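You operate a simulated robot arm through the tools that you are given. There is no shell and no other tool. Be economical: measure what you need, move in short steps, check, and stop when the job is done.

The job below is to be done with a simulated two-armed robot. You get a single attempt, and the scene is never put back.

TASK
Take the beige rag from the top of the grey cabinet and lay it out flat on the steel table top.

The check looks at the end state, three seconds after you hand in, the way a careful person would. Anything else that was tipped, shoved, dropped, spilled or broken makes it a failure.

THE ROBOT
Two 7-joint arms with two-finger parallel grippers on one trunk, on a base that drives. Base frame: it is fixed to the floor where the robot stands at the start and does not move with it; the origin is under the middle of the robot, x ahead of it, y to its left, z up; the surface under the hand at the start is at about z = 900. Readings come in mm, degrees, newtons and seconds.
The left shoulder is at the start at [60, 143, 915], the right one opposite. With the tool pointing down near the work surface each hand reaches from about 260 to 700 mm from the robot's upright axis, wherever it stands, measured 20 degrees to its own side. Places, roughly: steel table top [-1700, 0, 900]. Payload 1.57 kg a hand.
The tool frame of a hand sits at the grasp point between the pads (the TCP): z along the fingers, y along the line on which they close. The tips reach 30 mm beyond it. Largest opening 110 mm; finger width 24, thickness 12; the body of the gripper, 48 by 112 mm, starts 78 mm behind the TCP.
Orientation is that of the tool frame in the base frame, as a unit quaternion [x, y, z, w]. With the fingers straight down and closing along the base's y, the tool's x points along the base's -x, its y along +y and its z along -z.

THE INTERFACE
- The arms move only by the tool arm_command. It takes "left_plan", "right_plan" or both (then of equal length, played together; a hand with none holds still); each is text: rows parted by semicolons, each of 7 numbers parted by spaces: the shift along the base's x, y, z in units of 25 mm (1.0 is 25 mm), then the turn, a rotation vector about the base's x, y, z in units of 4 degrees (1.0 is 4 degrees), then the closure, from 0 (fully open) to 1 (shut). In form: dx dy dz wx wy wz grip; .... A call has 1 to 8 rows; each row shifts and turns the commanded pose from where the row before left it. A call with a number of a shift or a turn outside -1 to 1 is refused whole. Rows are played at 5 a second. More than 50 mm and 8.6 degrees between two rows, or a gripper value outside its range, and nothing of the call is played. Where a pose cannot be reached the arm comes as near as it can. A force on the tool above 40 N (or 10 N above the force at the start of the call, whichever is more), or a blocked arm, ends the call early, and 0.2 s more pass. Each finger travels about 45 mm/s and halts on what it meets, pressing with about 43 N; the grip force reading is that of the motor and also rises with nothing between the fingers. The clock runs only during rows and for 0.2 s after the last one: add rows that do not move to give the fingers time. It gives the time, the measured TCP pose, the force on the tool (base axes), the opening and the grip force at its end, in the units of the frame above (readings bear some noise), with the torque about the TCP (base axes, N m) and any sound that the robot's microphone picked up.
- Cameras (640 x 400 px; columns grow to the right, rows downward): "scene" is now at [51.4, -27.1, 1550.4]; the picture's right is [-0.25, -0.97, 0.00], its down [-0.63, 0.16, -0.76] and it looks along [0.73, -0.19, -0.65] (base axes); focal length 266 px, centre (320, 200). "left" rides on the left gripper at [70, -16, -141] in its tool frame; the picture's right is [0.23, 0.97, 0.00], its down [-0.86, 0.20, -0.48] and it looks along [-0.47, 0.11, 0.88] (tool axes); focal length 222 px, centre (320, 200). "right" rides on the right gripper at [70, 16, -141] in its tool frame; the picture's right is [-0.23, 0.97, 0.00], its down [-0.86, -0.20, -0.48] and it looks along [-0.47, -0.11, 0.88] (tool axes); focal length 222 px, centre (320, 200). There is no depth. A picture from a camera that has moved, and an enlarged one, comes with that camera's place and axes in the base frame and with its lens. The place of the scene camera against the robot may be out by one fixed shift of up to 18 mm in any direction.
- capture(camera): a new picture of that camera. It takes no simulated time.
- slide_trunk(by): slides the trunk up (or, below 0, down) by that many mm; the arms and the scene camera ride with it, the base frame stays. It gives what a move gives, with no picture.
- roll_base(legs): drives the robot by 1 to 6 legs, each [ahead, left, turn to the left] in mm, mm and degrees, along the robot's own axes; the way and the turn of a leg run together, so that a leg with both is an arc; at most 1500 mm and 180 degrees a leg. The arms and the cameras ride along, it lands a little off, and it stops where it bumps. It gives what a move gives.
- aim_head(pan, tilt): turns the head with the scene camera to pan (to the left, within 86 degrees either way) and tilt (down, from -29 to 69), counted from straight ahead of the robot. It gives what a move gives.
- zoom(camera, box): a new picture of the part [left, top, right, bottom] of that camera's present view, enlarged. It takes no simulated time.
- sign_off(): hands the job in; it is judged then, once.

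Work in short steps. Places have to be worked out from the pictures, the camera data and where the tool is seen: move nearer, look again, correct. Check each grasp and each placing, and mend what went wrong. You have 120 turns and 92 pictures in all, those below and enlarged ones among them. Open the grippers and draw the arms clear of the work before you hand the job in, unless the task says otherwise; then end with one line.

The tools are called after ">>>" as a command line: name --argument value ..., lists and objects as JSON in quotes. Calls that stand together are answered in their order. arm_command: Moves the arms, as the interface text tells. Its arguments: {"type":"object","properties":{"left_plan":{"type":"string"},"right_plan":{"type":"string"}},"required":[]} The other tools are called the same way: slide_trunk (by) slides the trunk up or down; roll_base (legs) drives the base; aim_head (pan, tilt) turns the head that bears the scene camera; capture (camera) takes a picture; zoom (camera, box) takes an enlarged picture of a part of a camera's view; sign_off () hands the job in.

At the start:

```text
time: 0.0
left_ee_pos: [505.0, 28.9, 1056.8]
left_orientation: [0.0, 1.0, 0.0, 0.001]
left_force: [-1.2, -0.4, -0.4]
left_wrist_torque: [0.0, -0.02, -0.03]
left_gripper_width: 110.0
left_grasp_force: 0.1
right_ee_pos: [382.3, -348.5, 1093.1]
right_orientation: [0.0, 1.0, 0.0, 0.0]
right_force: [-0.2, -0.5, -0.6]
right_wrist_torque: [-0.01, -0.02, 0.0]
right_gripper_width: 110.0
right_grasp_force: 0.2
trunk travel left (down, up): [-514.0, 76.0]
robot x, y, heading: [1.6, -2.5, 0.0]
head pan, tilt: [-14.5, 40.9]
```

scene: 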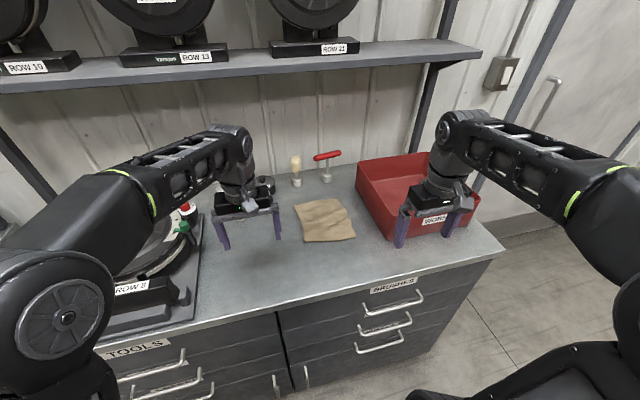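
right: 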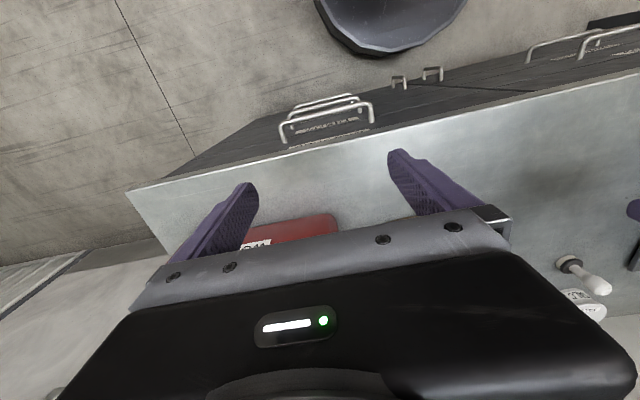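
left: 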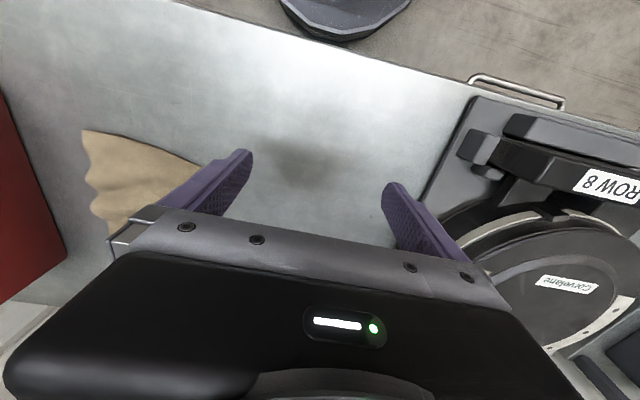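

The rag appears on the cabinet at about [675, -205, 900]. I'll zoom in to find its outline and folds.

>>> zoom --camera "scene" --box '[240, 140, 400, 260]'

>>> capture --camera "left"

```text
3.33 times, centred on (320, 200) of scene
camera zoom: at [51.4, -27.1, 1550.4], right [-0.25, -0.97, 0.0], down [-0.63, 0.16, -0.76], along [0.73, -0.19, -0.65], focal length 887 px, centre (320, 200)
```

zoom: 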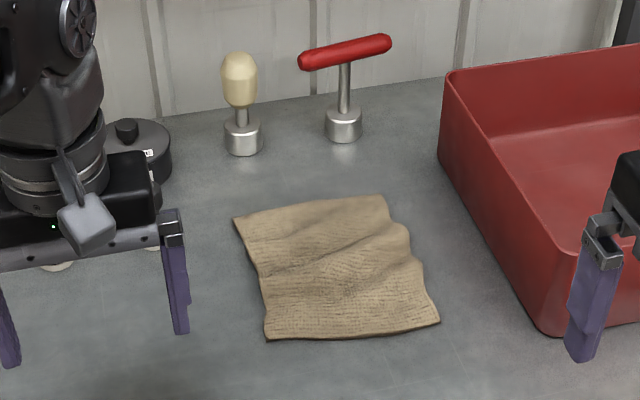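

```text
87 pictures are left
camera left: at [435.8, 13.9, 1197.8], right [-0.23, 0.97, 0.0], down [0.86, 0.2, 0.48], along [0.47, 0.11, -0.88], focal length 222 px, centre (320, 200)
```

left: 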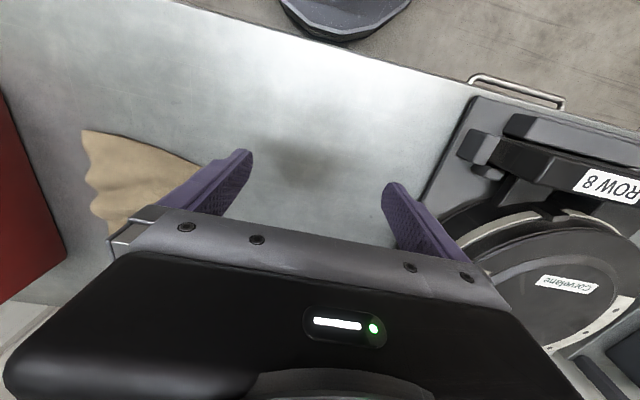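

The rag is about 180 x 170 mm: near edge at x≈585, y from -117 to -285. I'll shift the base right 200 mm so both hands can reach its near corners.

>>> roll_base --legs '[[0, -200, 0]]'

```text
time: 1.6
left_ee_pos: [505.6, -168.5, 1056.4]
left_orientation: [0.001, 1.0, -0.001, 0.0]
left_force: [0.6, -0.5, 0.3]
left_wrist_torque: [0.02, 0.01, -0.03]
left_gripper_width: 109.9
left_grasp_force: 0.2
right_ee_pos: [383.3, -546.0, 1092.6]
right_orientation: [0.0, 1.0, 0.0, 0.0]
right_force: [-0.6, -0.6, 0.0]
right_wrist_torque: [0.0, -0.03, 0.0]
right_gripper_width: 109.9
right_grasp_force: 0.1
trunk travel left (down, up): [-514.0, 76.0]
robot x, y, heading: [-0.7, -199.0, -0.1]
head pan, tilt: [-14.5, 40.9]
```

The base moved cleanly. Now I turn both hands a quarter turn, cameras outward and fingers closing along x, and bring the right hand in toward y≈-280.

>>> arm_command --left_plan "0 0.2 0.4 0 0 -1 0;0 0.2 0.4 0 0 -1 0;0 0.2 0.4 0 0 -1 0;0 0.2 0.4 0 0 -1 0;0 0.2 0 0 0 -1 0;0 0.2 0 0 0 -1 0;0 0.2 0 0 0 -1 0;0 0.2 0 0 0 -1 0" --right_plan "0 0.5 0 0 0 1 0;0 0.5 0 0 0 1 0;0 0.5 0 0 0 1 0;0 0.5 0 0 0 1 0;0 0.5 0 0 0 1 0;0 0.5 0 0 0 1 0;0 0.5 0 0 0 1 0;0 0.5 0 0 0 1 0"

>>> arm_command --left_plan "0 0 0 0 0 -1 0;0 0 0 0 0 -1 0;0 0 0 0 0 -1 0;0 0 0 0 0 -1 0;0 0 0 0 0 -1 0;0 0 0 0 0 -1 0;0 0 0 0 0 -1 0;0 0 0 0 0 -1 0" --right_plan "0 0.5 0 0 0 1 0;0 0.5 0 0 0 1 0;0 0.5 0 0 0 1 0;0 0.5 0 0 0 1 0;0 0.5 0 0 0 1 0;0 0.5 0 0 0 1 0;0 0.5 0 0 0 1 0;0 0.5 0 0 0 1 0"

>>> arm_command --left_plan "0 0 0 0 0 -1 0;0 0 0 0 0 -1 0;0 0 0 0 0 -1 0;0 0 0 0 0 -1 0;0 0 0 0 0 -1 0;0 0 0 0 0 -1 0;0 0 0 0 0 -0.5 0" --right_plan "0 0.4 0 0 0 1 0;0 0.4 0 0 0 1 0;0 0.4 0 0 0 1 0;0 0.4 0 0 0 1 0;0 0.4 0 0 0 1 0;0 0.4 0 0 0 1 0;0 0 0 0 0 0.5 0"

>>> capture --camera "scene"

>>> capture --camera "right"

>>> capture --camera "left"

```text
time: 3.4
left_ee_pos: [504.7, -131.9, 1085.4]
left_orientation: [0.243, 0.97, -0.001, 0.002]
left_force: [0.2, 0.2, -0.5]
left_wrist_torque: [-0.01, -0.04, -0.02]
left_gripper_width: 110.1
left_grasp_force: 0.0
left hand out of reach, approached as far as the arm can: row 4
right_ee_pos: [382.2, -446.0, 1092.8]
right_orientation: [-0.276, 0.961, 0.0, 0.0]
right_force: [-0.9, 0.7, 0.9]
right_wrist_torque: [0.0, 0.03, 0.02]
right_gripper_width: 109.9
right_grasp_force: 0.2
trunk travel left (down, up): [-514.0, 76.0]
robot x, y, heading: [2.1, -199.5, -0.1]
head pan, tilt: [-14.5, 40.9]
```

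```text
time: 5.2
left_ee_pos: [505.3, -132.3, 1086.0]
left_orientation: [0.501, 0.866, -0.001, 0.001]
left_force: [0.5, -0.1, -0.5]
left_wrist_torque: [0.03, 0.04, 0.02]
left_gripper_width: 110.0
left_grasp_force: 0.1
right_ee_pos: [381.7, -346.2, 1092.4]
right_orientation: [-0.53, 0.848, 0.0, 0.0]
right_force: [-0.1, -0.3, -1.0]
right_wrist_torque: [0.0, 0.01, 0.02]
right_gripper_width: 110.0
right_grasp_force: 0.1
trunk travel left (down, up): [-514.0, 76.0]
robot x, y, heading: [1.6, -195.8, 0.1]
head pan, tilt: [-14.5, 40.9]
```

```text
time: 6.8
left_ee_pos: [504.9, -132.2, 1085.9]
left_orientation: [0.683, 0.73, -0.002, 0.001]
left_force: [-0.7, 0.1, -0.1]
left_wrist_torque: [-0.04, -0.01, -0.05]
left_gripper_width: 109.8
left_grasp_force: 0.1
right_ee_pos: [381.2, -286.0, 1092.9]
right_orientation: [0.708, -0.706, 0.001, 0.0]
right_force: [-1.4, 0.2, -0.3]
right_wrist_torque: [-0.02, -0.01, 0.02]
right_gripper_width: 109.9
right_grasp_force: 0.1
trunk travel left (down, up): [-514.0, 76.0]
robot x, y, heading: [-0.0, -196.1, 0.1]
head pan, tilt: [-14.5, 40.9]
```

```text
86 pictures are left
camera scene: at [51.3, -224.4, 1550.4], right [-0.25, -0.97, 0.0], down [-0.63, 0.16, -0.76], along [0.73, -0.19, -0.65], focal length 266 px, centre (320, 200)
```

scene: 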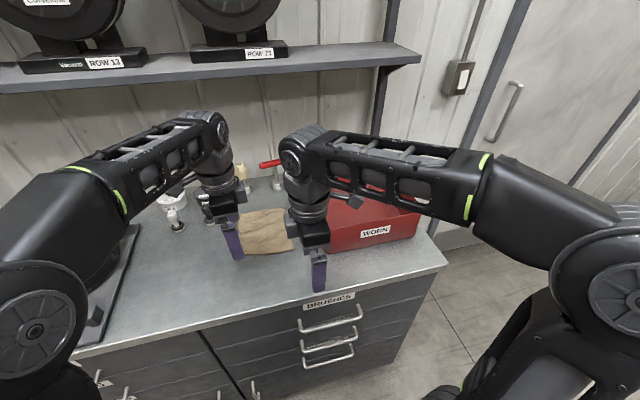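

```text
85 pictures are left
camera right: at [365.8, -354.1, 1234.2], right [-0.97, 0.23, 0.0], down [0.2, 0.86, 0.48], along [0.11, 0.47, -0.88], focal length 222 px, centre (320, 200)
```

right: 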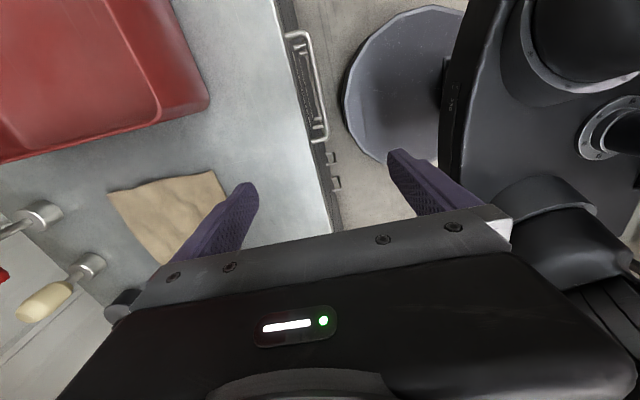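

```text
84 pictures are left
camera left: at [483.8, -63.2, 1227.1], right [0.96, 0.29, 0.0], down [0.26, -0.84, 0.48], along [0.14, -0.46, -0.88], focal length 222 px, centre (320, 200)
```

left: 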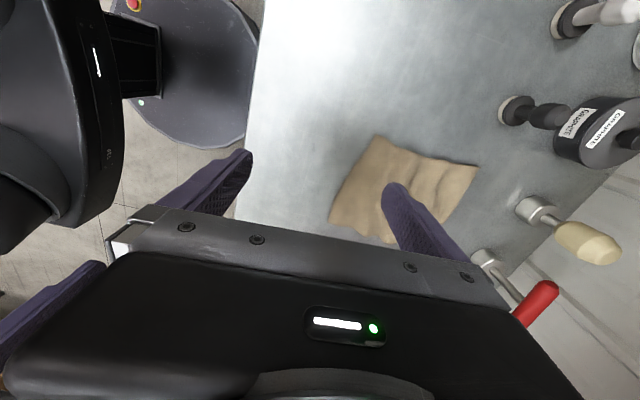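

Both wrist cameras agree: near edge from (577,-108) to (562,-269), far edge at x≈750. The left arm was at its reach limit, so I drive 50 mm closer.

>>> roll_base --legs '[[50, 0, 0]]'

>>> arm_command --left_plan "0.4 0 -0.5 0 0 -0.9 0.64;0.4 0 -0.5 0 0 0 0.64;0.4 0 -0.5 0 0 0 0.64;0 0 -0.5 0 0 0 0.64;0 0 -0.5 0 0 0 0.64;0 0 0 0 0 0 0.64;0 0 0 0 0 0 0.64" --right_plan "0.8 0.2 0 0 0 0 0.64;0.8 0.2 0 0 0 0 0.64;0.8 0.2 0 0 0 0 0.64;0.8 0.2 0 0 0 0 0.64;0.8 0.2 -0.4 0 0 0 0.64;0.8 0.2 -0.4 0 0 0 0.64;0.8 0 -0.4 0 0 0 0.64"

>>> capture --camera "left"

>>> capture --camera "right"

```text
time: 7.7
left_ee_pos: [555.2, -131.4, 1084.8]
left_orientation: [0.682, 0.732, -0.002, 0.001]
left_force: [0.0, 0.6, 0.1]
left_wrist_torque: [-0.01, 0.03, -0.05]
left_gripper_width: 110.0
left_grasp_force: 0.0
right_ee_pos: [433.4, -286.5, 1091.6]
right_orientation: [-0.707, 0.707, 0.0, -0.001]
right_force: [-0.1, -0.2, -1.7]
right_wrist_torque: [0.01, 0.08, -0.02]
right_gripper_width: 110.3
right_grasp_force: 0.0
trunk travel left (down, up): [-514.0, 76.0]
robot x, y, heading: [49.9, -193.1, 0.1]
head pan, tilt: [-14.5, 40.9]
```

```text
time: 9.3
left_ee_pos: [584.5, -132.9, 1022.7]
left_orientation: [0.704, 0.71, -0.002, 0.001]
left_force: [0.9, -0.4, -0.2]
left_wrist_torque: [0.01, 0.01, 0.01]
left_gripper_width: 39.3
left_grasp_force: 0.1
right_ee_pos: [572.7, -255.7, 1061.8]
right_orientation: [0.708, -0.707, -0.001, 0.001]
right_force: [0.6, -0.2, 0.2]
right_wrist_torque: [0.0, 0.02, -0.01]
right_gripper_width: 39.7
right_grasp_force: 0.1
trunk travel left (down, up): [-514.0, 76.0]
robot x, y, heading: [48.6, -197.8, 0.1]
head pan, tilt: [-14.5, 40.9]
```

```text
83 pictures are left
camera left: at [568.8, -62.3, 1165.0], right [0.97, 0.23, 0.0], down [0.21, -0.85, 0.48], along [0.11, -0.47, -0.88], focal length 222 px, centre (320, 200)
```

left: 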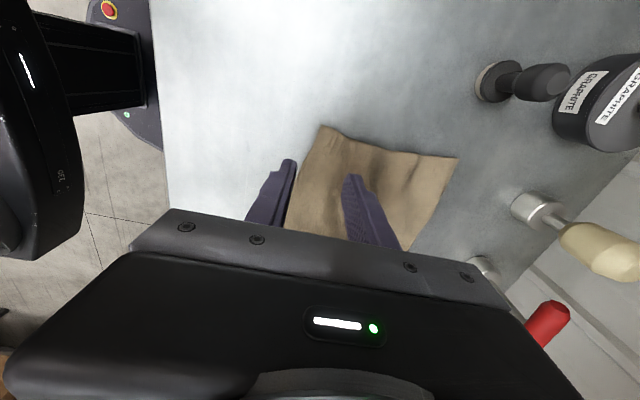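

```text
82 pictures are left
camera right: at [557.2, -324.2, 1203.5], right [-0.97, 0.23, 0.0], down [0.2, 0.86, 0.48], along [0.11, 0.47, -0.88], focal length 222 px, centre (320, 200)
```

right: 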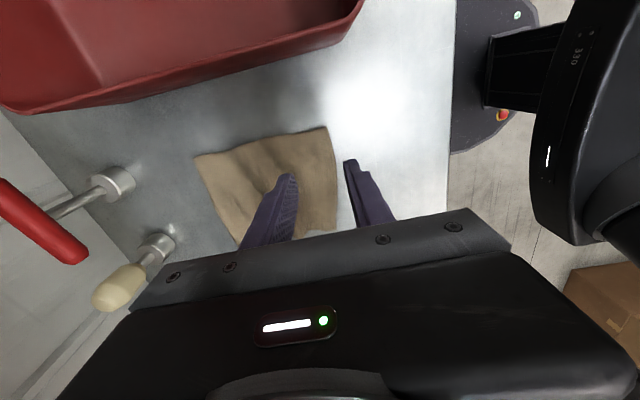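

Left TCP is ~10 mm inside the near edge and the right one likewise, which suits straddling the edge. I'll descend to about 10 mm above contact.

>>> arm_command --left_plan "0.1 0.3 -0.55 0 0 0 0.64;0 0 -0.55 0 0 0 0.64;0 0 -0.55 0 0 0 0.64;0 0 -0.55 0 0 0 0.64;0 0 -0.55 0 0 0 0.64;0 0 -0.55 0 0 0 0.64;0 0 0 0 0 0 0.64" --right_plan "0 0.1 -0.8 0 0 0 0.64;0 0 -0.8 0 0 0 0.64;0 0 -0.8 0 0 0 0.64;0 0 -0.8 0 0 0 0.64;0 0 -0.8 0 0 0 0.64;0 0 -0.8 0 0 0 0.64;0 0 0 0 0 0 0.64"

>>> capture --camera "left"

>>> capture --camera "right"

```text
time: 10.9
left_ee_pos: [586.6, -124.0, 940.9]
left_orientation: [0.705, 0.709, -0.001, 0.001]
left_force: [0.0, 0.5, 0.5]
left_wrist_torque: [0.01, -0.01, -0.02]
left_gripper_width: 39.7
left_grasp_force: 0.1
right_ee_pos: [570.9, -254.0, 941.5]
right_orientation: [-0.707, 0.707, 0.001, -0.001]
right_force: [-0.1, 0.4, -0.4]
right_wrist_torque: [0.03, 0.0, -0.02]
right_gripper_width: 39.6
right_grasp_force: 0.1
trunk travel left (down, up): [-514.0, 76.0]
robot x, y, heading: [50.4, -196.1, -0.2]
head pan, tilt: [-14.5, 40.9]
```

```text
81 pictures are left
camera left: at [569.9, -54.4, 1082.0], right [0.97, 0.23, 0.0], down [0.21, -0.85, 0.48], along [0.11, -0.47, -0.88], focal length 222 px, centre (320, 200)
```

left: 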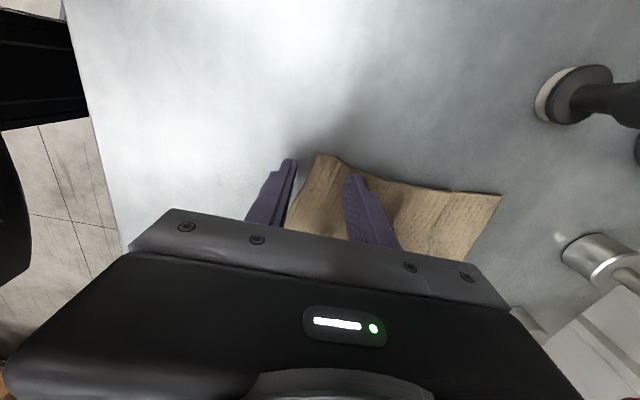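

```text
80 pictures are left
camera right: at [555.8, -322.2, 1082.7], right [-0.97, 0.23, 0.0], down [0.2, 0.86, 0.48], along [0.11, 0.47, -0.88], focal length 222 px, centre (320, 200)
```

right: 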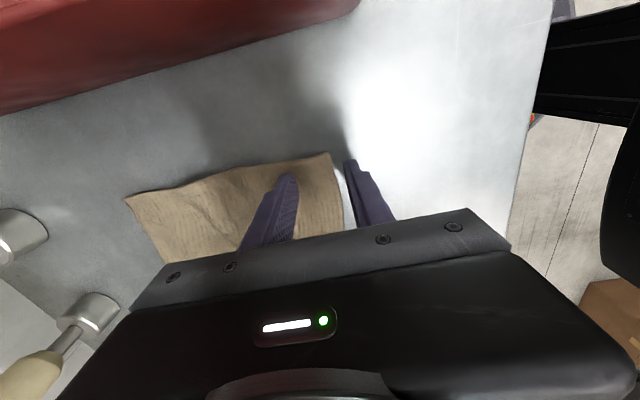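

The fingers straddle the near edge at both corners. I'll go down gently until contact, expected near TCP z≈931.

>>> arm_command --left_plan "0 0 -0.15 0 0 0 0.64;0 0 -0.12 0 0 0 0.64;0 0 -0.08 0 0 0 0.64;0 0 0 0 0 0 0.64" --right_plan "0 0 -0.15 0 0 0 0.64;0 0 -0.12 0 0 0 0.64;0 0 -0.08 0 0 0 0.64;0 0 0 0 0 0 0.64"

```text
time: 11.9
left_ee_pos: [586.1, -123.7, 931.5]
left_orientation: [0.704, 0.71, 0.0, 0.002]
left_force: [-0.7, 0.5, 9.0]
left_wrist_torque: [0.03, -0.23, -0.01]
left_gripper_width: 39.4
left_grasp_force: 0.1
right_ee_pos: [571.3, -252.9, 934.7]
right_orientation: [0.708, -0.706, 0.0, 0.0]
right_force: [0.6, 0.0, 1.2]
right_wrist_torque: [0.03, -0.06, 0.01]
right_gripper_width: 40.0
right_grasp_force: 0.5
trunk travel left (down, up): [-514.0, 76.0]
robot x, y, heading: [48.1, -196.6, 0.0]
head pan, tilt: [-14.5, 40.9]
```

The left hand is pressing at 9 N and the right just touching. I'll lower the right slightly, then close both slowly.

>>> arm_command --left_plan "0 0 0 0 0 0 0.64;0 0 0 0 0 0 0.64;0 0 0 0 0 0 0.75;0 0 0 0 0 0 0.85;0 0 0 0 0 0 0.95;0 0 0 0 0 0 1;0 0 0 0 0 0 1;0 0 0 0 0 0 1" --right_plan "0 0 -0.06 0 0 0 0.64;0 0 -0.05 0 0 0 0.64;0 0 0 0 0 0 0.75;0 0 0 0 0 0 0.85;0 0 0 0 0 0 0.95;0 0 0 0 0 0 1;0 0 0 0 0 0 1;0 0 0 0 0 0 1"

>>> capture --camera "left"

>>> capture --camera "right"

```text
time: 13.7
left_ee_pos: [585.0, -124.1, 934.3]
left_orientation: [0.704, 0.71, 0.001, 0.002]
left_force: [1.6, -1.7, 11.2]
left_wrist_torque: [-0.15, -0.15, 0.03]
left_gripper_width: 3.3
left_grasp_force: 24.4
right_ee_pos: [571.8, -253.2, 932.4]
right_orientation: [0.707, -0.707, 0.002, -0.001]
right_force: [3.8, 2.2, 20.9]
right_wrist_torque: [0.13, -0.26, -0.01]
right_gripper_width: 3.4
right_grasp_force: 24.2
trunk travel left (down, up): [-514.0, 76.0]
robot x, y, heading: [49.5, -199.4, 0.1]
head pan, tilt: [-14.5, 40.9]
```

```text
79 pictures are left
camera left: at [569.5, -54.1, 1074.4], right [0.97, 0.23, 0.0], down [0.21, -0.85, 0.48], along [0.11, -0.47, -0.88], focal length 222 px, centre (320, 200)
```

left: 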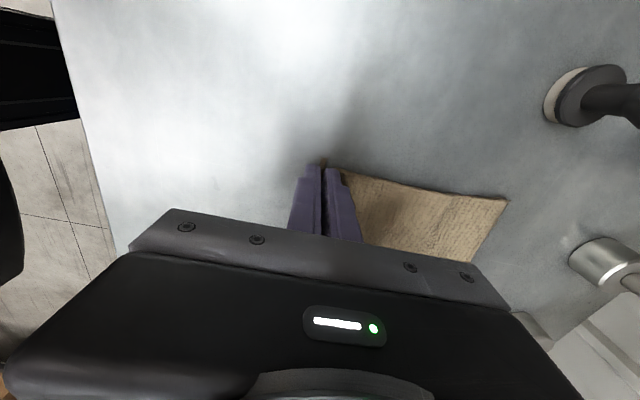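

```text
78 pictures are left
camera right: at [554.8, -322.1, 1074.2], right [-0.97, 0.23, 0.0], down [0.2, 0.85, 0.48], along [0.11, 0.47, -0.88], focal length 222 px, centre (320, 200)
```

right: 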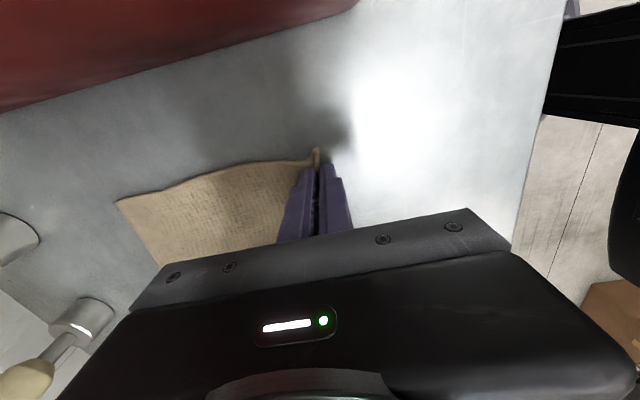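

Both fingers stopped at 3.3 mm with cloth between them. I'll lift both together, drawing slightly back, and check.

>>> arm_command --left_plan "0 0 0.4 0 0 0 1;0 0 0.4 0 0 0 1;0 0 0.4 0 0 0 1;0 0 0.4 0 0 0 1;-0.2 0 0.4 0 0 0 1;-0.4 0 0.4 0 0 0 1;-0.4 0 0.4 0 0 0 1;-0.4 0 0.4 0 0 0 1" --right_plan "0 0 0.4 0 0 0 1;0 0 0.4 0 0 0 1;0 0 0.4 0 0 0 1;0 0 0.4 0 0 0 1;-0.2 0 0.4 0 0 0 1;-0.4 0 0.4 0 0 0 1;-0.4 0 0.4 0 0 0 1;-0.4 0 0.4 0 0 0 1"

>>> capture --camera "left"

>>> capture --camera "right"

>>> capture --camera "scene"

```text
time: 15.5
left_ee_pos: [551.8, -124.3, 1012.1]
left_orientation: [0.705, 0.709, -0.002, 0.002]
left_force: [-0.2, -2.5, -0.4]
left_wrist_torque: [-0.07, 0.0, -0.01]
left_gripper_width: 3.2
left_grasp_force: 24.3
right_ee_pos: [538.4, -253.4, 1012.1]
right_orientation: [0.708, -0.706, 0.0, 0.0]
right_force: [0.4, 2.0, 0.5]
right_wrist_torque: [0.1, -0.03, 0.03]
right_gripper_width: 3.0
right_grasp_force: 24.1
trunk travel left (down, up): [-514.0, 76.0]
robot x, y, heading: [51.1, -195.2, 0.1]
head pan, tilt: [-14.5, 40.9]
```

```text
77 pictures are left
camera left: at [535.6, -53.5, 1153.0], right [0.97, 0.23, 0.0], down [0.21, -0.85, 0.48], along [0.11, -0.47, -0.88], focal length 222 px, centre (320, 200)
```

left: 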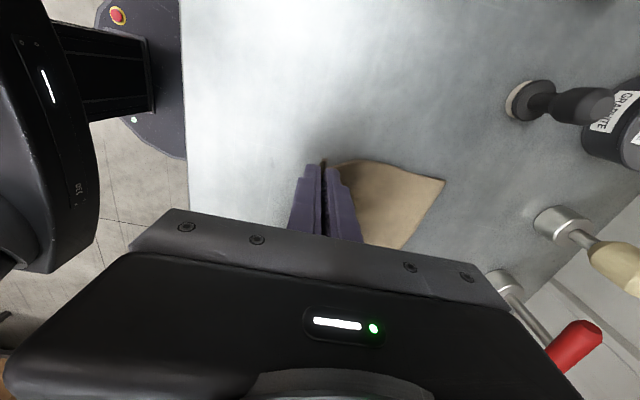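

```text
76 pictures are left
camera right: at [521.3, -321.3, 1153.3], right [-0.97, 0.23, 0.0], down [0.2, 0.86, 0.48], along [0.11, 0.47, -0.88], focal length 222 px, centre (320, 200)
```

right: 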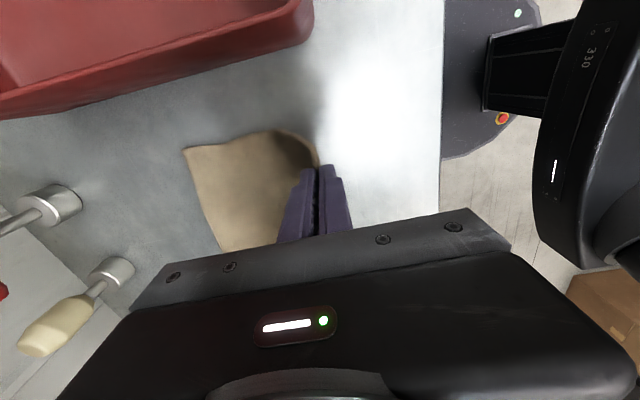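

```text
75 pictures are left
camera scene: at [101.0, -224.3, 1550.4], right [-0.25, -0.97, 0.0], down [-0.63, 0.16, -0.76], along [0.73, -0.19, -0.65], focal length 266 px, centre (320, 200)
```

scene: 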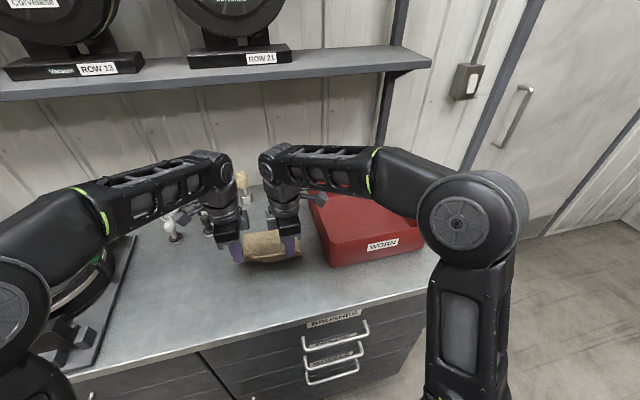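

Both corners are held and the cloth hangs between the hands. I'll pull back and raise it clear of the cabinet, including the trunk.

>>> arm_command --left_plan "-0.7 0 0.4 0 0 0 1;-0.7 0 0.4 0 0 0 1;-0.7 0 0.4 0 0 0 1;-0.7 0 0.4 0 0 0 1;-0.7 0 0.4 0 0 0 1;-0.7 0 0.4 0 0 0 1;-0.7 0 0.4 0 0 0 1;-0.7 0 0.4 0 0 0 1" --right_plan "-0.7 0 0.4 0 0 0 1;-0.7 0 0.4 0 0 0 1;-0.7 0 0.4 0 0 0 1;-0.7 0 0.4 0 0 0 1;-0.7 0 0.4 0 0 0 1;-0.7 0 0.4 0 0 0 1;-0.7 0 0.4 0 0 0 1;-0.7 0 0.4 0 0 0 1"

>>> slide_trunk --by 60

>>> roll_base --legs '[[-250, 0, 0]]'

>>> aim_head --pan 80 --tilt 30

>>> capture --camera "scene"

>>> aim_head --pan -80 --tilt 30

>>> capture --camera "scene"

```text
time: 17.3
left_ee_pos: [412.0, -124.4, 1092.2]
left_orientation: [0.705, 0.71, -0.001, 0.002]
left_force: [-0.4, -1.2, -0.7]
left_wrist_torque: [-0.03, 0.02, 0.04]
left_gripper_width: 2.9
left_grasp_force: 23.9
right_ee_pos: [395.7, -253.6, 1093.4]
right_orientation: [0.707, -0.707, 0.001, 0.0]
right_force: [0.2, 1.2, -0.7]
right_wrist_torque: [0.03, -0.04, 0.01]
right_gripper_width: 2.8
right_grasp_force: 23.7
trunk travel left (down, up): [-514.0, 76.0]
robot x, y, heading: [48.1, -197.9, 0.0]
head pan, tilt: [-14.5, 40.9]
```

```text
time: 18.3
left_ee_pos: [413.2, -124.1, 1152.0]
left_orientation: [0.705, 0.71, -0.002, 0.002]
left_force: [0.6, -0.5, 0.3]
left_wrist_torque: [-0.03, 0.0, -0.03]
left_gripper_width: 3.1
left_grasp_force: 24.2
right_ee_pos: [396.9, -251.3, 1151.8]
right_orientation: [0.707, -0.707, 0.0, 0.0]
right_force: [-0.2, 1.9, 0.1]
right_wrist_torque: [0.06, -0.01, 0.02]
right_gripper_width: 2.6
right_grasp_force: 24.7
trunk travel left (down, up): [-574.0, 16.0]
robot x, y, heading: [47.9, -200.2, -0.2]
head pan, tilt: [-14.5, 40.9]
```

```text
time: 20.1
left_ee_pos: [158.2, -124.1, 1152.2]
left_orientation: [0.704, 0.71, -0.002, 0.002]
left_force: [0.8, -1.3, 0.3]
left_wrist_torque: [0.0, 0.02, -0.01]
left_gripper_width: 2.9
left_grasp_force: 23.8
right_ee_pos: [143.9, -254.1, 1152.5]
right_orientation: [-0.706, 0.708, 0.0, 0.0]
right_force: [0.4, 2.0, 0.7]
right_wrist_torque: [0.03, -0.04, 0.02]
right_gripper_width: 2.8
right_grasp_force: 23.7
trunk travel left (down, up): [-574.0, 16.0]
robot x, y, heading: [-201.8, -195.1, -0.1]
head pan, tilt: [-14.5, 40.9]
```

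```text
time: 21.9
left_ee_pos: [159.8, -125.9, 1152.1]
left_orientation: [0.705, 0.709, -0.002, 0.002]
left_force: [-0.8, -1.7, -0.3]
left_wrist_torque: [-0.06, 0.04, 0.01]
left_gripper_width: 3.2
left_grasp_force: 24.4
right_ee_pos: [145.3, -253.7, 1153.1]
right_orientation: [-0.706, 0.708, 0.0, 0.0]
right_force: [0.7, 1.4, -0.4]
right_wrist_torque: [0.05, 0.0, -0.01]
right_gripper_width: 3.3
right_grasp_force: 24.3
trunk travel left (down, up): [-574.0, 16.0]
robot x, y, heading: [-204.1, -194.8, -0.5]
head pan, tilt: [80.0, 30.0]
```

```text
74 pictures are left
camera scene: at [-216.7, -113.8, 1627.0], right [0.98, -0.18, 0.0], down [-0.09, -0.49, -0.87], along [0.15, 0.85, -0.5], focal length 266 px, centre (320, 200)
```

scene: 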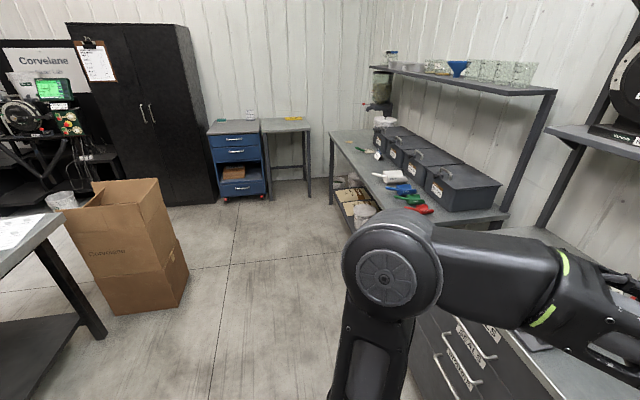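

```text
time: 24.3
left_ee_pos: [160.6, -124.7, 1150.9]
left_orientation: [0.705, 0.709, -0.001, 0.001]
left_force: [0.2, -1.2, -0.4]
left_wrist_torque: [-0.08, 0.03, 0.01]
left_gripper_width: 3.1
left_grasp_force: 24.4
right_ee_pos: [144.7, -252.7, 1152.0]
right_orientation: [-0.707, 0.708, 0.0, 0.0]
right_force: [0.6, 0.8, -0.1]
right_wrist_torque: [0.03, 0.0, 0.01]
right_gripper_width: 2.6
right_grasp_force: 23.6
trunk travel left (down, up): [-574.0, 16.0]
robot x, y, heading: [-202.7, -193.1, -0.1]
head pan, tilt: [-80.0, 30.0]
```

```text
73 pictures are left
camera scene: at [-217.1, -291.9, 1627.0], right [-0.99, -0.17, 0.0], down [-0.09, 0.49, -0.87], along [0.15, -0.85, -0.5], focal length 266 px, centre (320, 200)
```

scene: 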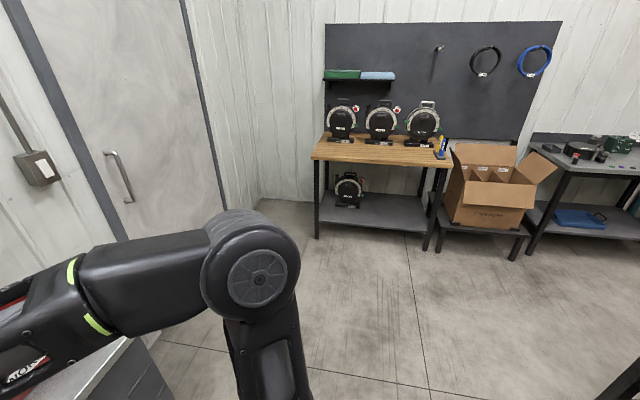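

The area is open on both sides. I'll turn 180° to the right, on the spot, toward the steel table, and look ahead.

>>> roll_base --legs '[[0, 0, -90], [0, 0, -90]]'

>>> aim_head --pan 0 --tilt 30

>>> capture --camera "scene"

```text
time: 32.3
left_ee_pos: [-564.4, -274.2, 1152.0]
left_orientation: [0.714, -0.7, 0.0, -0.001]
left_force: [-0.3, 1.5, -0.1]
left_wrist_torque: [0.04, -0.01, 0.03]
left_gripper_width: 2.7
left_grasp_force: 24.0
right_ee_pos: [-550.3, -146.3, 1151.4]
right_orientation: [0.703, 0.712, 0.0, 0.001]
right_force: [0.0, -1.2, -0.6]
right_wrist_torque: [-0.05, 0.01, 0.08]
right_gripper_width: 2.6
right_grasp_force: 23.9
trunk travel left (down, up): [-574.0, 16.0]
robot x, y, heading: [-200.6, -194.9, -179.2]
head pan, tilt: [-80.0, 30.0]
```

```text
time: 33.8
left_ee_pos: [-564.2, -275.9, 1152.2]
left_orientation: [0.715, -0.7, -0.001, -0.002]
left_force: [0.2, 1.6, -0.6]
left_wrist_torque: [0.05, 0.02, 0.06]
left_gripper_width: 2.4
left_grasp_force: 23.8
right_ee_pos: [-550.9, -146.7, 1151.6]
right_orientation: [0.702, 0.712, 0.0, 0.0]
right_force: [-0.8, -0.9, 0.3]
right_wrist_torque: [0.0, -0.01, 0.03]
right_gripper_width: 2.5
right_grasp_force: 24.5
trunk travel left (down, up): [-574.0, 16.0]
robot x, y, heading: [-202.3, -197.0, -179.4]
head pan, tilt: [0.0, 30.0]
```

```text
72 pictures are left
camera scene: at [-263.3, -203.7, 1627.0], right [-0.01, 1.0, 0.0], down [0.5, 0.01, -0.87], along [-0.87, -0.01, -0.5], focal length 266 px, centre (320, 200)
```

scene: 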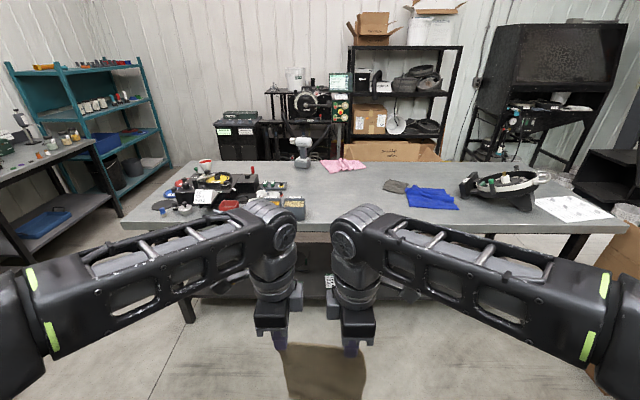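

The table spans x≈-1215 to -2066, with a clear patch around [-1420, -90]. I'll drive 700 ahead and 120 to the robot's right, with the cloth above table height.

>>> roll_base --legs '[[500, -120, 0], [180, 0, 0]]'

>>> aim_head --pan 0 --tilt 50

>>> capture --camera "scene"

>>> capture --camera "left"

>>> capture --camera "right"

```text
time: 37.9
left_ee_pos: [-1244.1, -162.5, 1151.1]
left_orientation: [0.713, -0.701, -0.001, -0.002]
left_force: [-0.6, 0.6, -0.7]
left_wrist_torque: [0.0, -0.04, 0.05]
left_gripper_width: 2.5
left_grasp_force: 23.4
right_ee_pos: [-1230.8, -34.2, 1151.8]
right_orientation: [0.703, 0.711, 0.0, -0.001]
right_force: [-0.3, -1.1, -0.2]
right_wrist_torque: [0.0, -0.08, 0.07]
right_gripper_width: 2.4
right_grasp_force: 23.9
trunk travel left (down, up): [-574.0, 16.0]
robot x, y, heading: [-879.4, -88.4, -179.6]
head pan, tilt: [0.0, 30.0]
```

```text
time: 38.8
left_ee_pos: [-1243.8, -161.7, 1151.9]
left_orientation: [0.713, -0.701, -0.001, -0.001]
left_force: [-0.2, 1.6, -0.2]
left_wrist_torque: [0.01, -0.05, 0.04]
left_gripper_width: 2.6
left_grasp_force: 24.3
right_ee_pos: [-1230.1, -33.5, 1151.9]
right_orientation: [0.703, 0.711, -0.001, 0.0]
right_force: [-0.1, -1.5, 0.1]
right_wrist_torque: [-0.03, 0.0, 0.09]
right_gripper_width: 2.5
right_grasp_force: 23.6
trunk travel left (down, up): [-574.0, 16.0]
robot x, y, heading: [-881.3, -83.3, -179.5]
head pan, tilt: [0.0, 50.0]
```

```text
71 pictures are left
camera scene: at [-929.8, -91.6, 1597.6], right [-0.01, 1.0, 0.0], down [0.77, 0.01, -0.64], along [-0.64, -0.01, -0.77], focal length 266 px, centre (320, 200)
```

scene: 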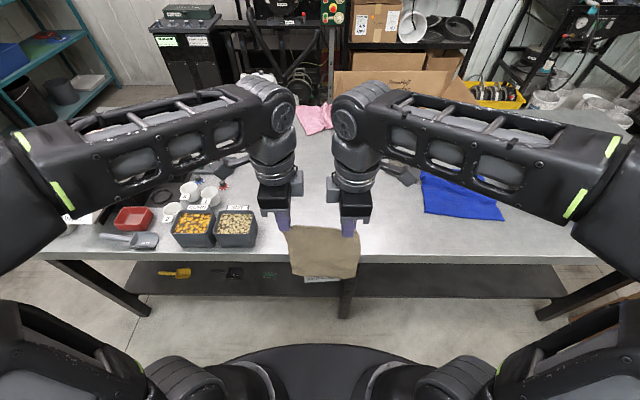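

```text
70 pictures are left
camera left: at [-1225.7, -231.5, 1293.3], right [-0.97, -0.24, 0.0], down [-0.21, 0.85, 0.48], along [-0.12, 0.47, -0.88], focal length 222 px, centre (320, 200)
```

left: 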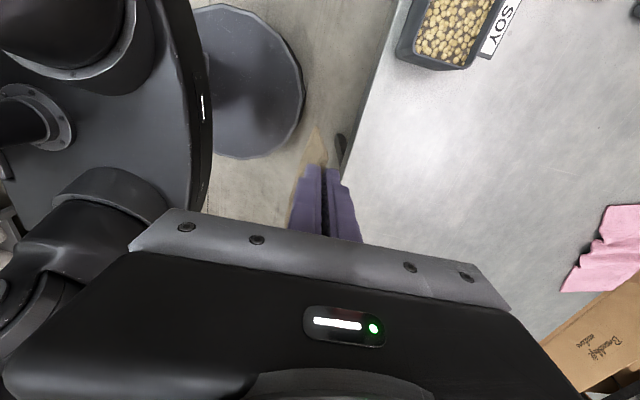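

```text
69 pictures are left
camera right: at [-1214.4, 37.7, 1293.9], right [0.98, -0.22, 0.0], down [-0.19, -0.86, 0.48], along [-0.1, -0.47, -0.88], focal length 222 px, centre (320, 200)
```

right: 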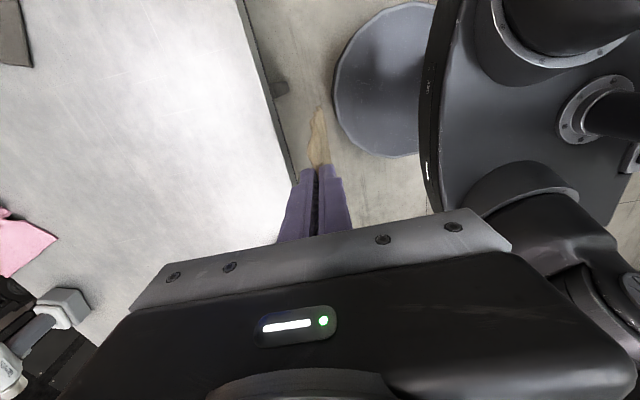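

Table front edge is at x≈-1303, and the bins' nearest side is around y≈-275. The patch between is clear. I'll drive 100 mm closer and extend the hands to start the lay with the far edge at about x≈-1515.

>>> roll_base --legs '[[100, 0, 0]]'

>>> arm_command --left_plan "-0.9 0 -0.2 0 0 0 1;-0.9 0 -0.2 0 0 0 1;-0.9 0 -0.2 0 0 0 1;-0.9 0 -0.2 0 0 0 1;-0.9 0 -0.2 0 0 0 1;-0.9 0 -0.2 0 0 0 1;-0.9 0 -0.2 0 0 0 1;-0.5 0 -0.2 0 0 0 1" --right_plan "-0.9 0 -0.2 0 0 0 1;-0.9 0 -0.2 0 0 0 1;-0.9 0 -0.2 0 0 0 1;-0.9 0 -0.2 0 0 0 1;-0.9 0 -0.2 0 0 0 1;-0.9 0 -0.2 0 0 0 1;-0.9 0 -0.2 0 0 0 1;-0.5 0 -0.2 0 0 0 1"

>>> capture --camera "scene"

>>> capture --camera "right"

```text
time: 39.9
left_ee_pos: [-1346.4, -162.0, 1150.6]
left_orientation: [0.712, -0.702, -0.001, -0.001]
left_force: [0.7, 0.6, -0.6]
left_wrist_torque: [0.03, -0.01, 0.04]
left_gripper_width: 2.5
left_grasp_force: 24.1
right_ee_pos: [-1332.2, -34.7, 1151.7]
right_orientation: [0.704, 0.71, 0.0, 0.001]
right_force: [0.2, -1.3, -0.6]
right_wrist_torque: [0.0, -0.03, 0.07]
right_gripper_width: 2.7
right_grasp_force: 24.2
trunk travel left (down, up): [-574.0, 16.0]
robot x, y, heading: [-982.1, -86.9, -179.8]
head pan, tilt: [0.0, 50.0]
```

```text
time: 41.7
left_ee_pos: [-1515.9, -161.7, 1109.7]
left_orientation: [0.713, -0.701, 0.0, -0.001]
left_force: [1.0, 0.9, -0.1]
left_wrist_torque: [0.01, 0.01, 0.01]
left_gripper_width: 2.8
left_grasp_force: 23.8
right_ee_pos: [-1501.4, -34.3, 1112.9]
right_orientation: [0.703, 0.711, 0.001, 0.001]
right_force: [0.4, -1.7, 0.0]
right_wrist_torque: [-0.04, 0.01, 0.05]
right_gripper_width: 2.4
right_grasp_force: 24.3
trunk travel left (down, up): [-574.0, 16.0]
robot x, y, heading: [-980.4, -84.0, -179.6]
head pan, tilt: [0.0, 50.0]
```

```text
68 pictures are left
camera scene: at [-1031.7, -92.6, 1597.5], right [-0.01, 1.0, 0.0], down [0.77, 0.01, -0.64], along [-0.64, -0.01, -0.77], focal length 266 px, centre (320, 200)
```

scene: 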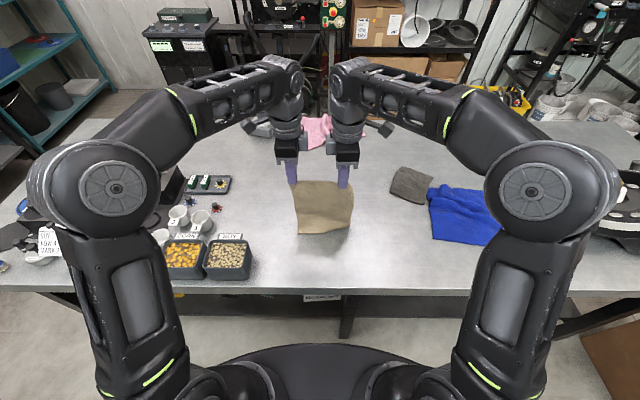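

```text
67 pictures are left
camera right: at [-1486.0, 37.5, 1253.9], right [0.98, -0.22, 0.0], down [-0.19, -0.86, 0.48], along [-0.1, -0.47, -0.88], focal length 222 px, centre (320, 200)
```

right: 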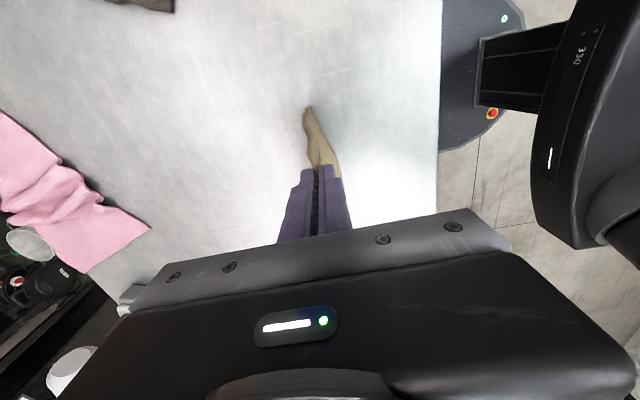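

The cloth hangs straight over clear table. I'll lower until the far edge touches, then swing the hands back toward the robot along an arc.

>>> arm_command --left_plan "0 -0.04 -0.45 0 0 0 1;0 -0.04 -0.45 0 0 0 1;0 0 -0.45 0 0 0 1;1 0 -0.2 0 0 0 1;1 0 -0.32 0 0 0 1;0.8 0 -0.4 0 0 0 1;0.64 0 -0.52 0 0 0 1;0.56 0 -0.56 0 0 0 1" --right_plan "0 0.04 -0.45 0 0 0 1;0 0.04 -0.45 0 0 0 1;0 0 -0.45 0 0 0 1;1 0 -0.2 0 0 0 1;1 0 -0.32 0 0 0 1;0.8 0 -0.4 0 0 0 1;0.64 0 -0.52 0 0 0 1;0.56 0 -0.56 0 0 0 1"

>>> capture --camera "right"

>>> capture --camera "scene"

```text
time: 43.5
left_ee_pos: [-1415.9, -164.8, 1028.9]
left_orientation: [0.713, -0.701, -0.001, -0.001]
left_force: [0.3, 3.1, -0.2]
left_wrist_torque: [0.09, -0.01, 0.03]
left_gripper_width: 2.4
left_grasp_force: 24.2
right_ee_pos: [-1402.0, -32.4, 1029.1]
right_orientation: [0.704, 0.71, 0.0, 0.0]
right_force: [0.2, -2.7, 0.1]
right_wrist_torque: [-0.11, 0.01, 0.05]
right_gripper_width: 2.7
right_grasp_force: 23.9
trunk travel left (down, up): [-574.0, 16.0]
robot x, y, heading: [-982.4, -85.5, -179.6]
head pan, tilt: [0.0, 50.0]
```

```text
66 pictures are left
camera right: at [-1386.4, 38.6, 1170.5], right [0.98, -0.22, 0.0], down [-0.19, -0.86, 0.48], along [-0.1, -0.47, -0.88], focal length 222 px, centre (320, 200)
```

right: 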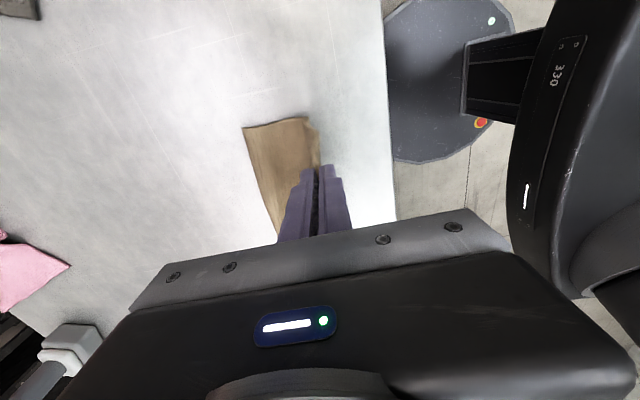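

```text
65 pictures are left
camera scene: at [-1030.8, -92.6, 1597.6], right [-0.01, 1.0, 0.0], down [0.77, 0.01, -0.64], along [-0.64, -0.01, -0.77], focal length 266 px, centre (320, 200)
```

scene: 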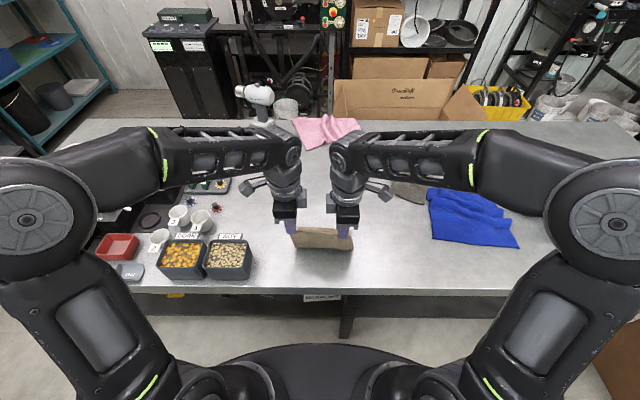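

The cloth lies forward about 75 mm already, but it is longer than I assumed, so this path would end too near the table edge. I'll lift back up and step the base forward 60 mm before redoing the lay.

>>> arm_command --left_plan "0 0 1 0 0 0 1;-0.8 0 0.8 0 0 0 1;-0.8 0 0.8 0 0 0 1;-0.8 0 0.8 0 0 0 1;-0.8 0 0.2 0 0 0 1;-0.8 0 0 0 0 0 1;0 0 0 0 0 0 1" --right_plan "0 0 1 0 0 0 1;-0.8 0 0.8 0 0 0 1;-0.8 0 0.8 0 0 0 1;-0.8 0 0.8 0 0 0 1;-0.8 0 0.2 0 0 0 1;-0.8 0 0 0 0 0 1;0 0 0 0 0 0 1"

>>> roll_base --legs '[[60, 0, 0]]'

>>> capture --camera "right"

>>> capture --camera "scene"

```text
time: 45.1
left_ee_pos: [-1515.4, -165.3, 1120.3]
left_orientation: [0.712, -0.702, -0.001, -0.001]
left_force: [0.5, 3.9, -0.6]
left_wrist_torque: [0.08, 0.0, 0.02]
left_gripper_width: 2.6
left_grasp_force: 24.1
right_ee_pos: [-1500.5, -32.6, 1121.7]
right_orientation: [0.703, 0.711, 0.0, 0.0]
right_force: [-0.9, -2.4, -0.4]
right_wrist_torque: [-0.09, 0.01, 0.04]
right_gripper_width: 2.5
right_grasp_force: 24.0
trunk travel left (down, up): [-574.0, 16.0]
robot x, y, heading: [-979.5, -88.2, -179.5]
head pan, tilt: [0.0, 50.0]
```

```text
time: 46.1
left_ee_pos: [-1575.6, -166.1, 1119.0]
left_orientation: [0.713, -0.701, 0.0, -0.001]
left_force: [-0.5, 3.9, -1.6]
left_wrist_torque: [0.09, -0.03, 0.01]
left_gripper_width: 2.7
left_grasp_force: 24.0
right_ee_pos: [-1563.4, -33.4, 1117.9]
right_orientation: [0.704, 0.71, 0.001, 0.0]
right_force: [0.0, -3.2, -0.6]
right_wrist_torque: [-0.13, -0.05, 0.07]
right_gripper_width: 2.8
right_grasp_force: 24.2
trunk travel left (down, up): [-574.0, 16.0]
robot x, y, heading: [-1043.5, -86.5, -179.4]
head pan, tilt: [0.0, 50.0]
```

```text
64 pictures are left
camera right: at [-1547.8, 37.0, 1260.2], right [0.98, -0.22, 0.0], down [-0.19, -0.86, 0.48], along [-0.1, -0.47, -0.88], focal length 222 px, centre (320, 200)
```

right: 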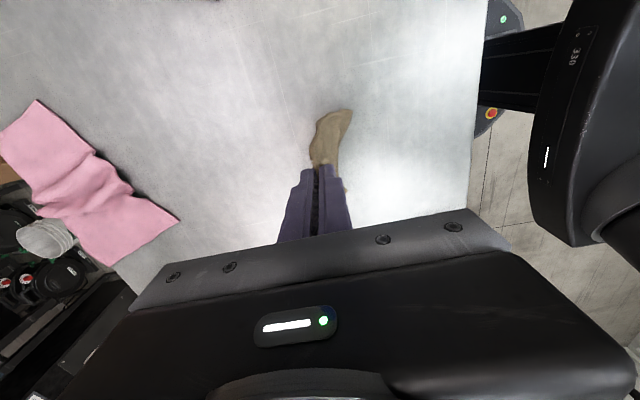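

```text
63 pictures are left
camera scene: at [-1093.4, -93.3, 1597.4], right [-0.01, 1.0, 0.0], down [0.77, 0.01, -0.64], along [-0.64, -0.01, -0.77], focal length 266 px, centre (320, 200)
```

scene: 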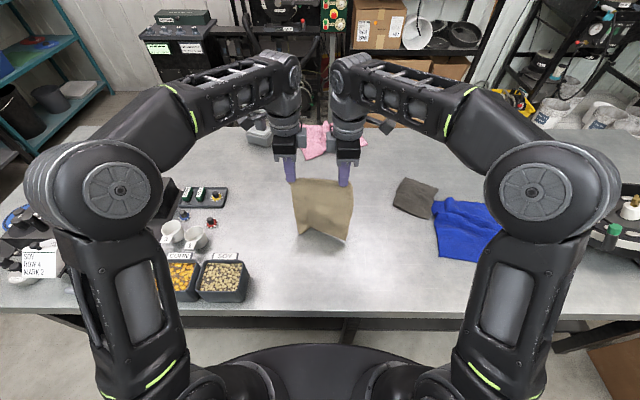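

The lower hem dragged a little toward the robot. I'll lift it free, let it settle, and look.

>>> slide_trunk --by 15

>>> arm_command --left_plan "0.2 0 0.5 0 0 0 1;0.2 0 0.5 0 0 0 1;0 0 0 0 0 0 1;0 0 0 0 0 0 1;0 0 0 0 0 0 1;0 0 0 0 0 0 1" --right_plan "0.2 0 0.5 0 0 0 1;0.2 0 0.5 0 0 0 1;0 0 0 0 0 0 1;0 0 0 0 0 0 1;0 0 0 0 0 0 1;0 0 0 0 0 0 1"

>>> capture --camera "right"

>>> capture --camera "left"

```text
time: 46.7
left_ee_pos: [-1574.5, -166.8, 1133.9]
left_orientation: [0.713, -0.701, -0.001, -0.002]
left_force: [0.1, 3.4, 0.0]
left_wrist_torque: [0.09, 0.0, 0.06]
left_gripper_width: 2.9
left_grasp_force: 24.0
right_ee_pos: [-1561.7, -34.1, 1134.7]
right_orientation: [0.704, 0.71, 0.0, 0.0]
right_force: [0.1, -3.4, 0.4]
right_wrist_torque: [-0.1, 0.04, 0.04]
right_gripper_width: 2.5
right_grasp_force: 24.8
trunk travel left (down, up): [-589.0, 1.0]
robot x, y, heading: [-1040.0, -87.6, -179.3]
head pan, tilt: [0.0, 50.0]
```

```text
time: 48.1
left_ee_pos: [-1566.7, -165.5, 1153.8]
left_orientation: [0.713, -0.701, -0.002, -0.001]
left_force: [0.8, 2.3, 0.0]
left_wrist_torque: [0.08, 0.01, 0.03]
left_gripper_width: 2.7
left_grasp_force: 23.5
left hand out of reach, approached as far as the arm can: row 2
right_ee_pos: [-1553.3, -35.8, 1160.0]
right_orientation: [0.704, 0.711, 0.0, 0.0]
right_force: [0.4, -2.5, 0.2]
right_wrist_torque: [-0.08, -0.02, 0.09]
right_gripper_width: 2.5
right_grasp_force: 23.8
trunk travel left (down, up): [-589.0, 1.0]
robot x, y, heading: [-1043.2, -83.9, -179.6]
head pan, tilt: [0.0, 50.0]
```

```text
62 pictures are left
camera right: at [-1536.4, 36.1, 1300.7], right [0.98, -0.22, 0.0], down [-0.19, -0.86, 0.48], along [-0.1, -0.47, -0.88], focal length 222 px, centre (320, 200)
```

right: 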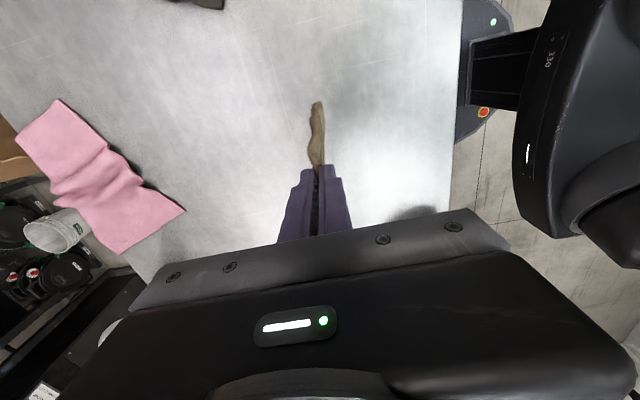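

```text
61 pictures are left
camera left: at [-1548.2, -235.9, 1295.7], right [-0.97, -0.24, 0.0], down [-0.21, 0.85, 0.48], along [-0.12, 0.47, -0.88], focal length 222 px, centre (320, 200)
```

left: 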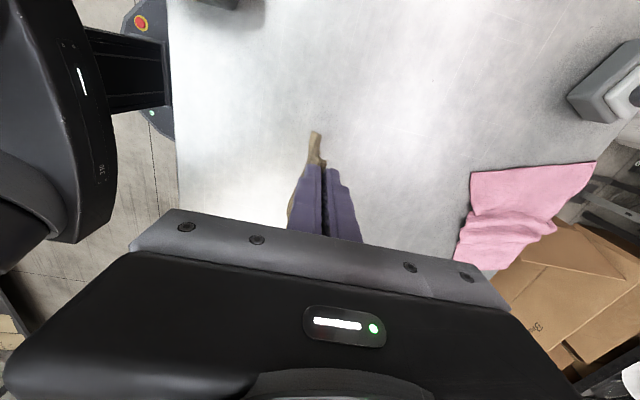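

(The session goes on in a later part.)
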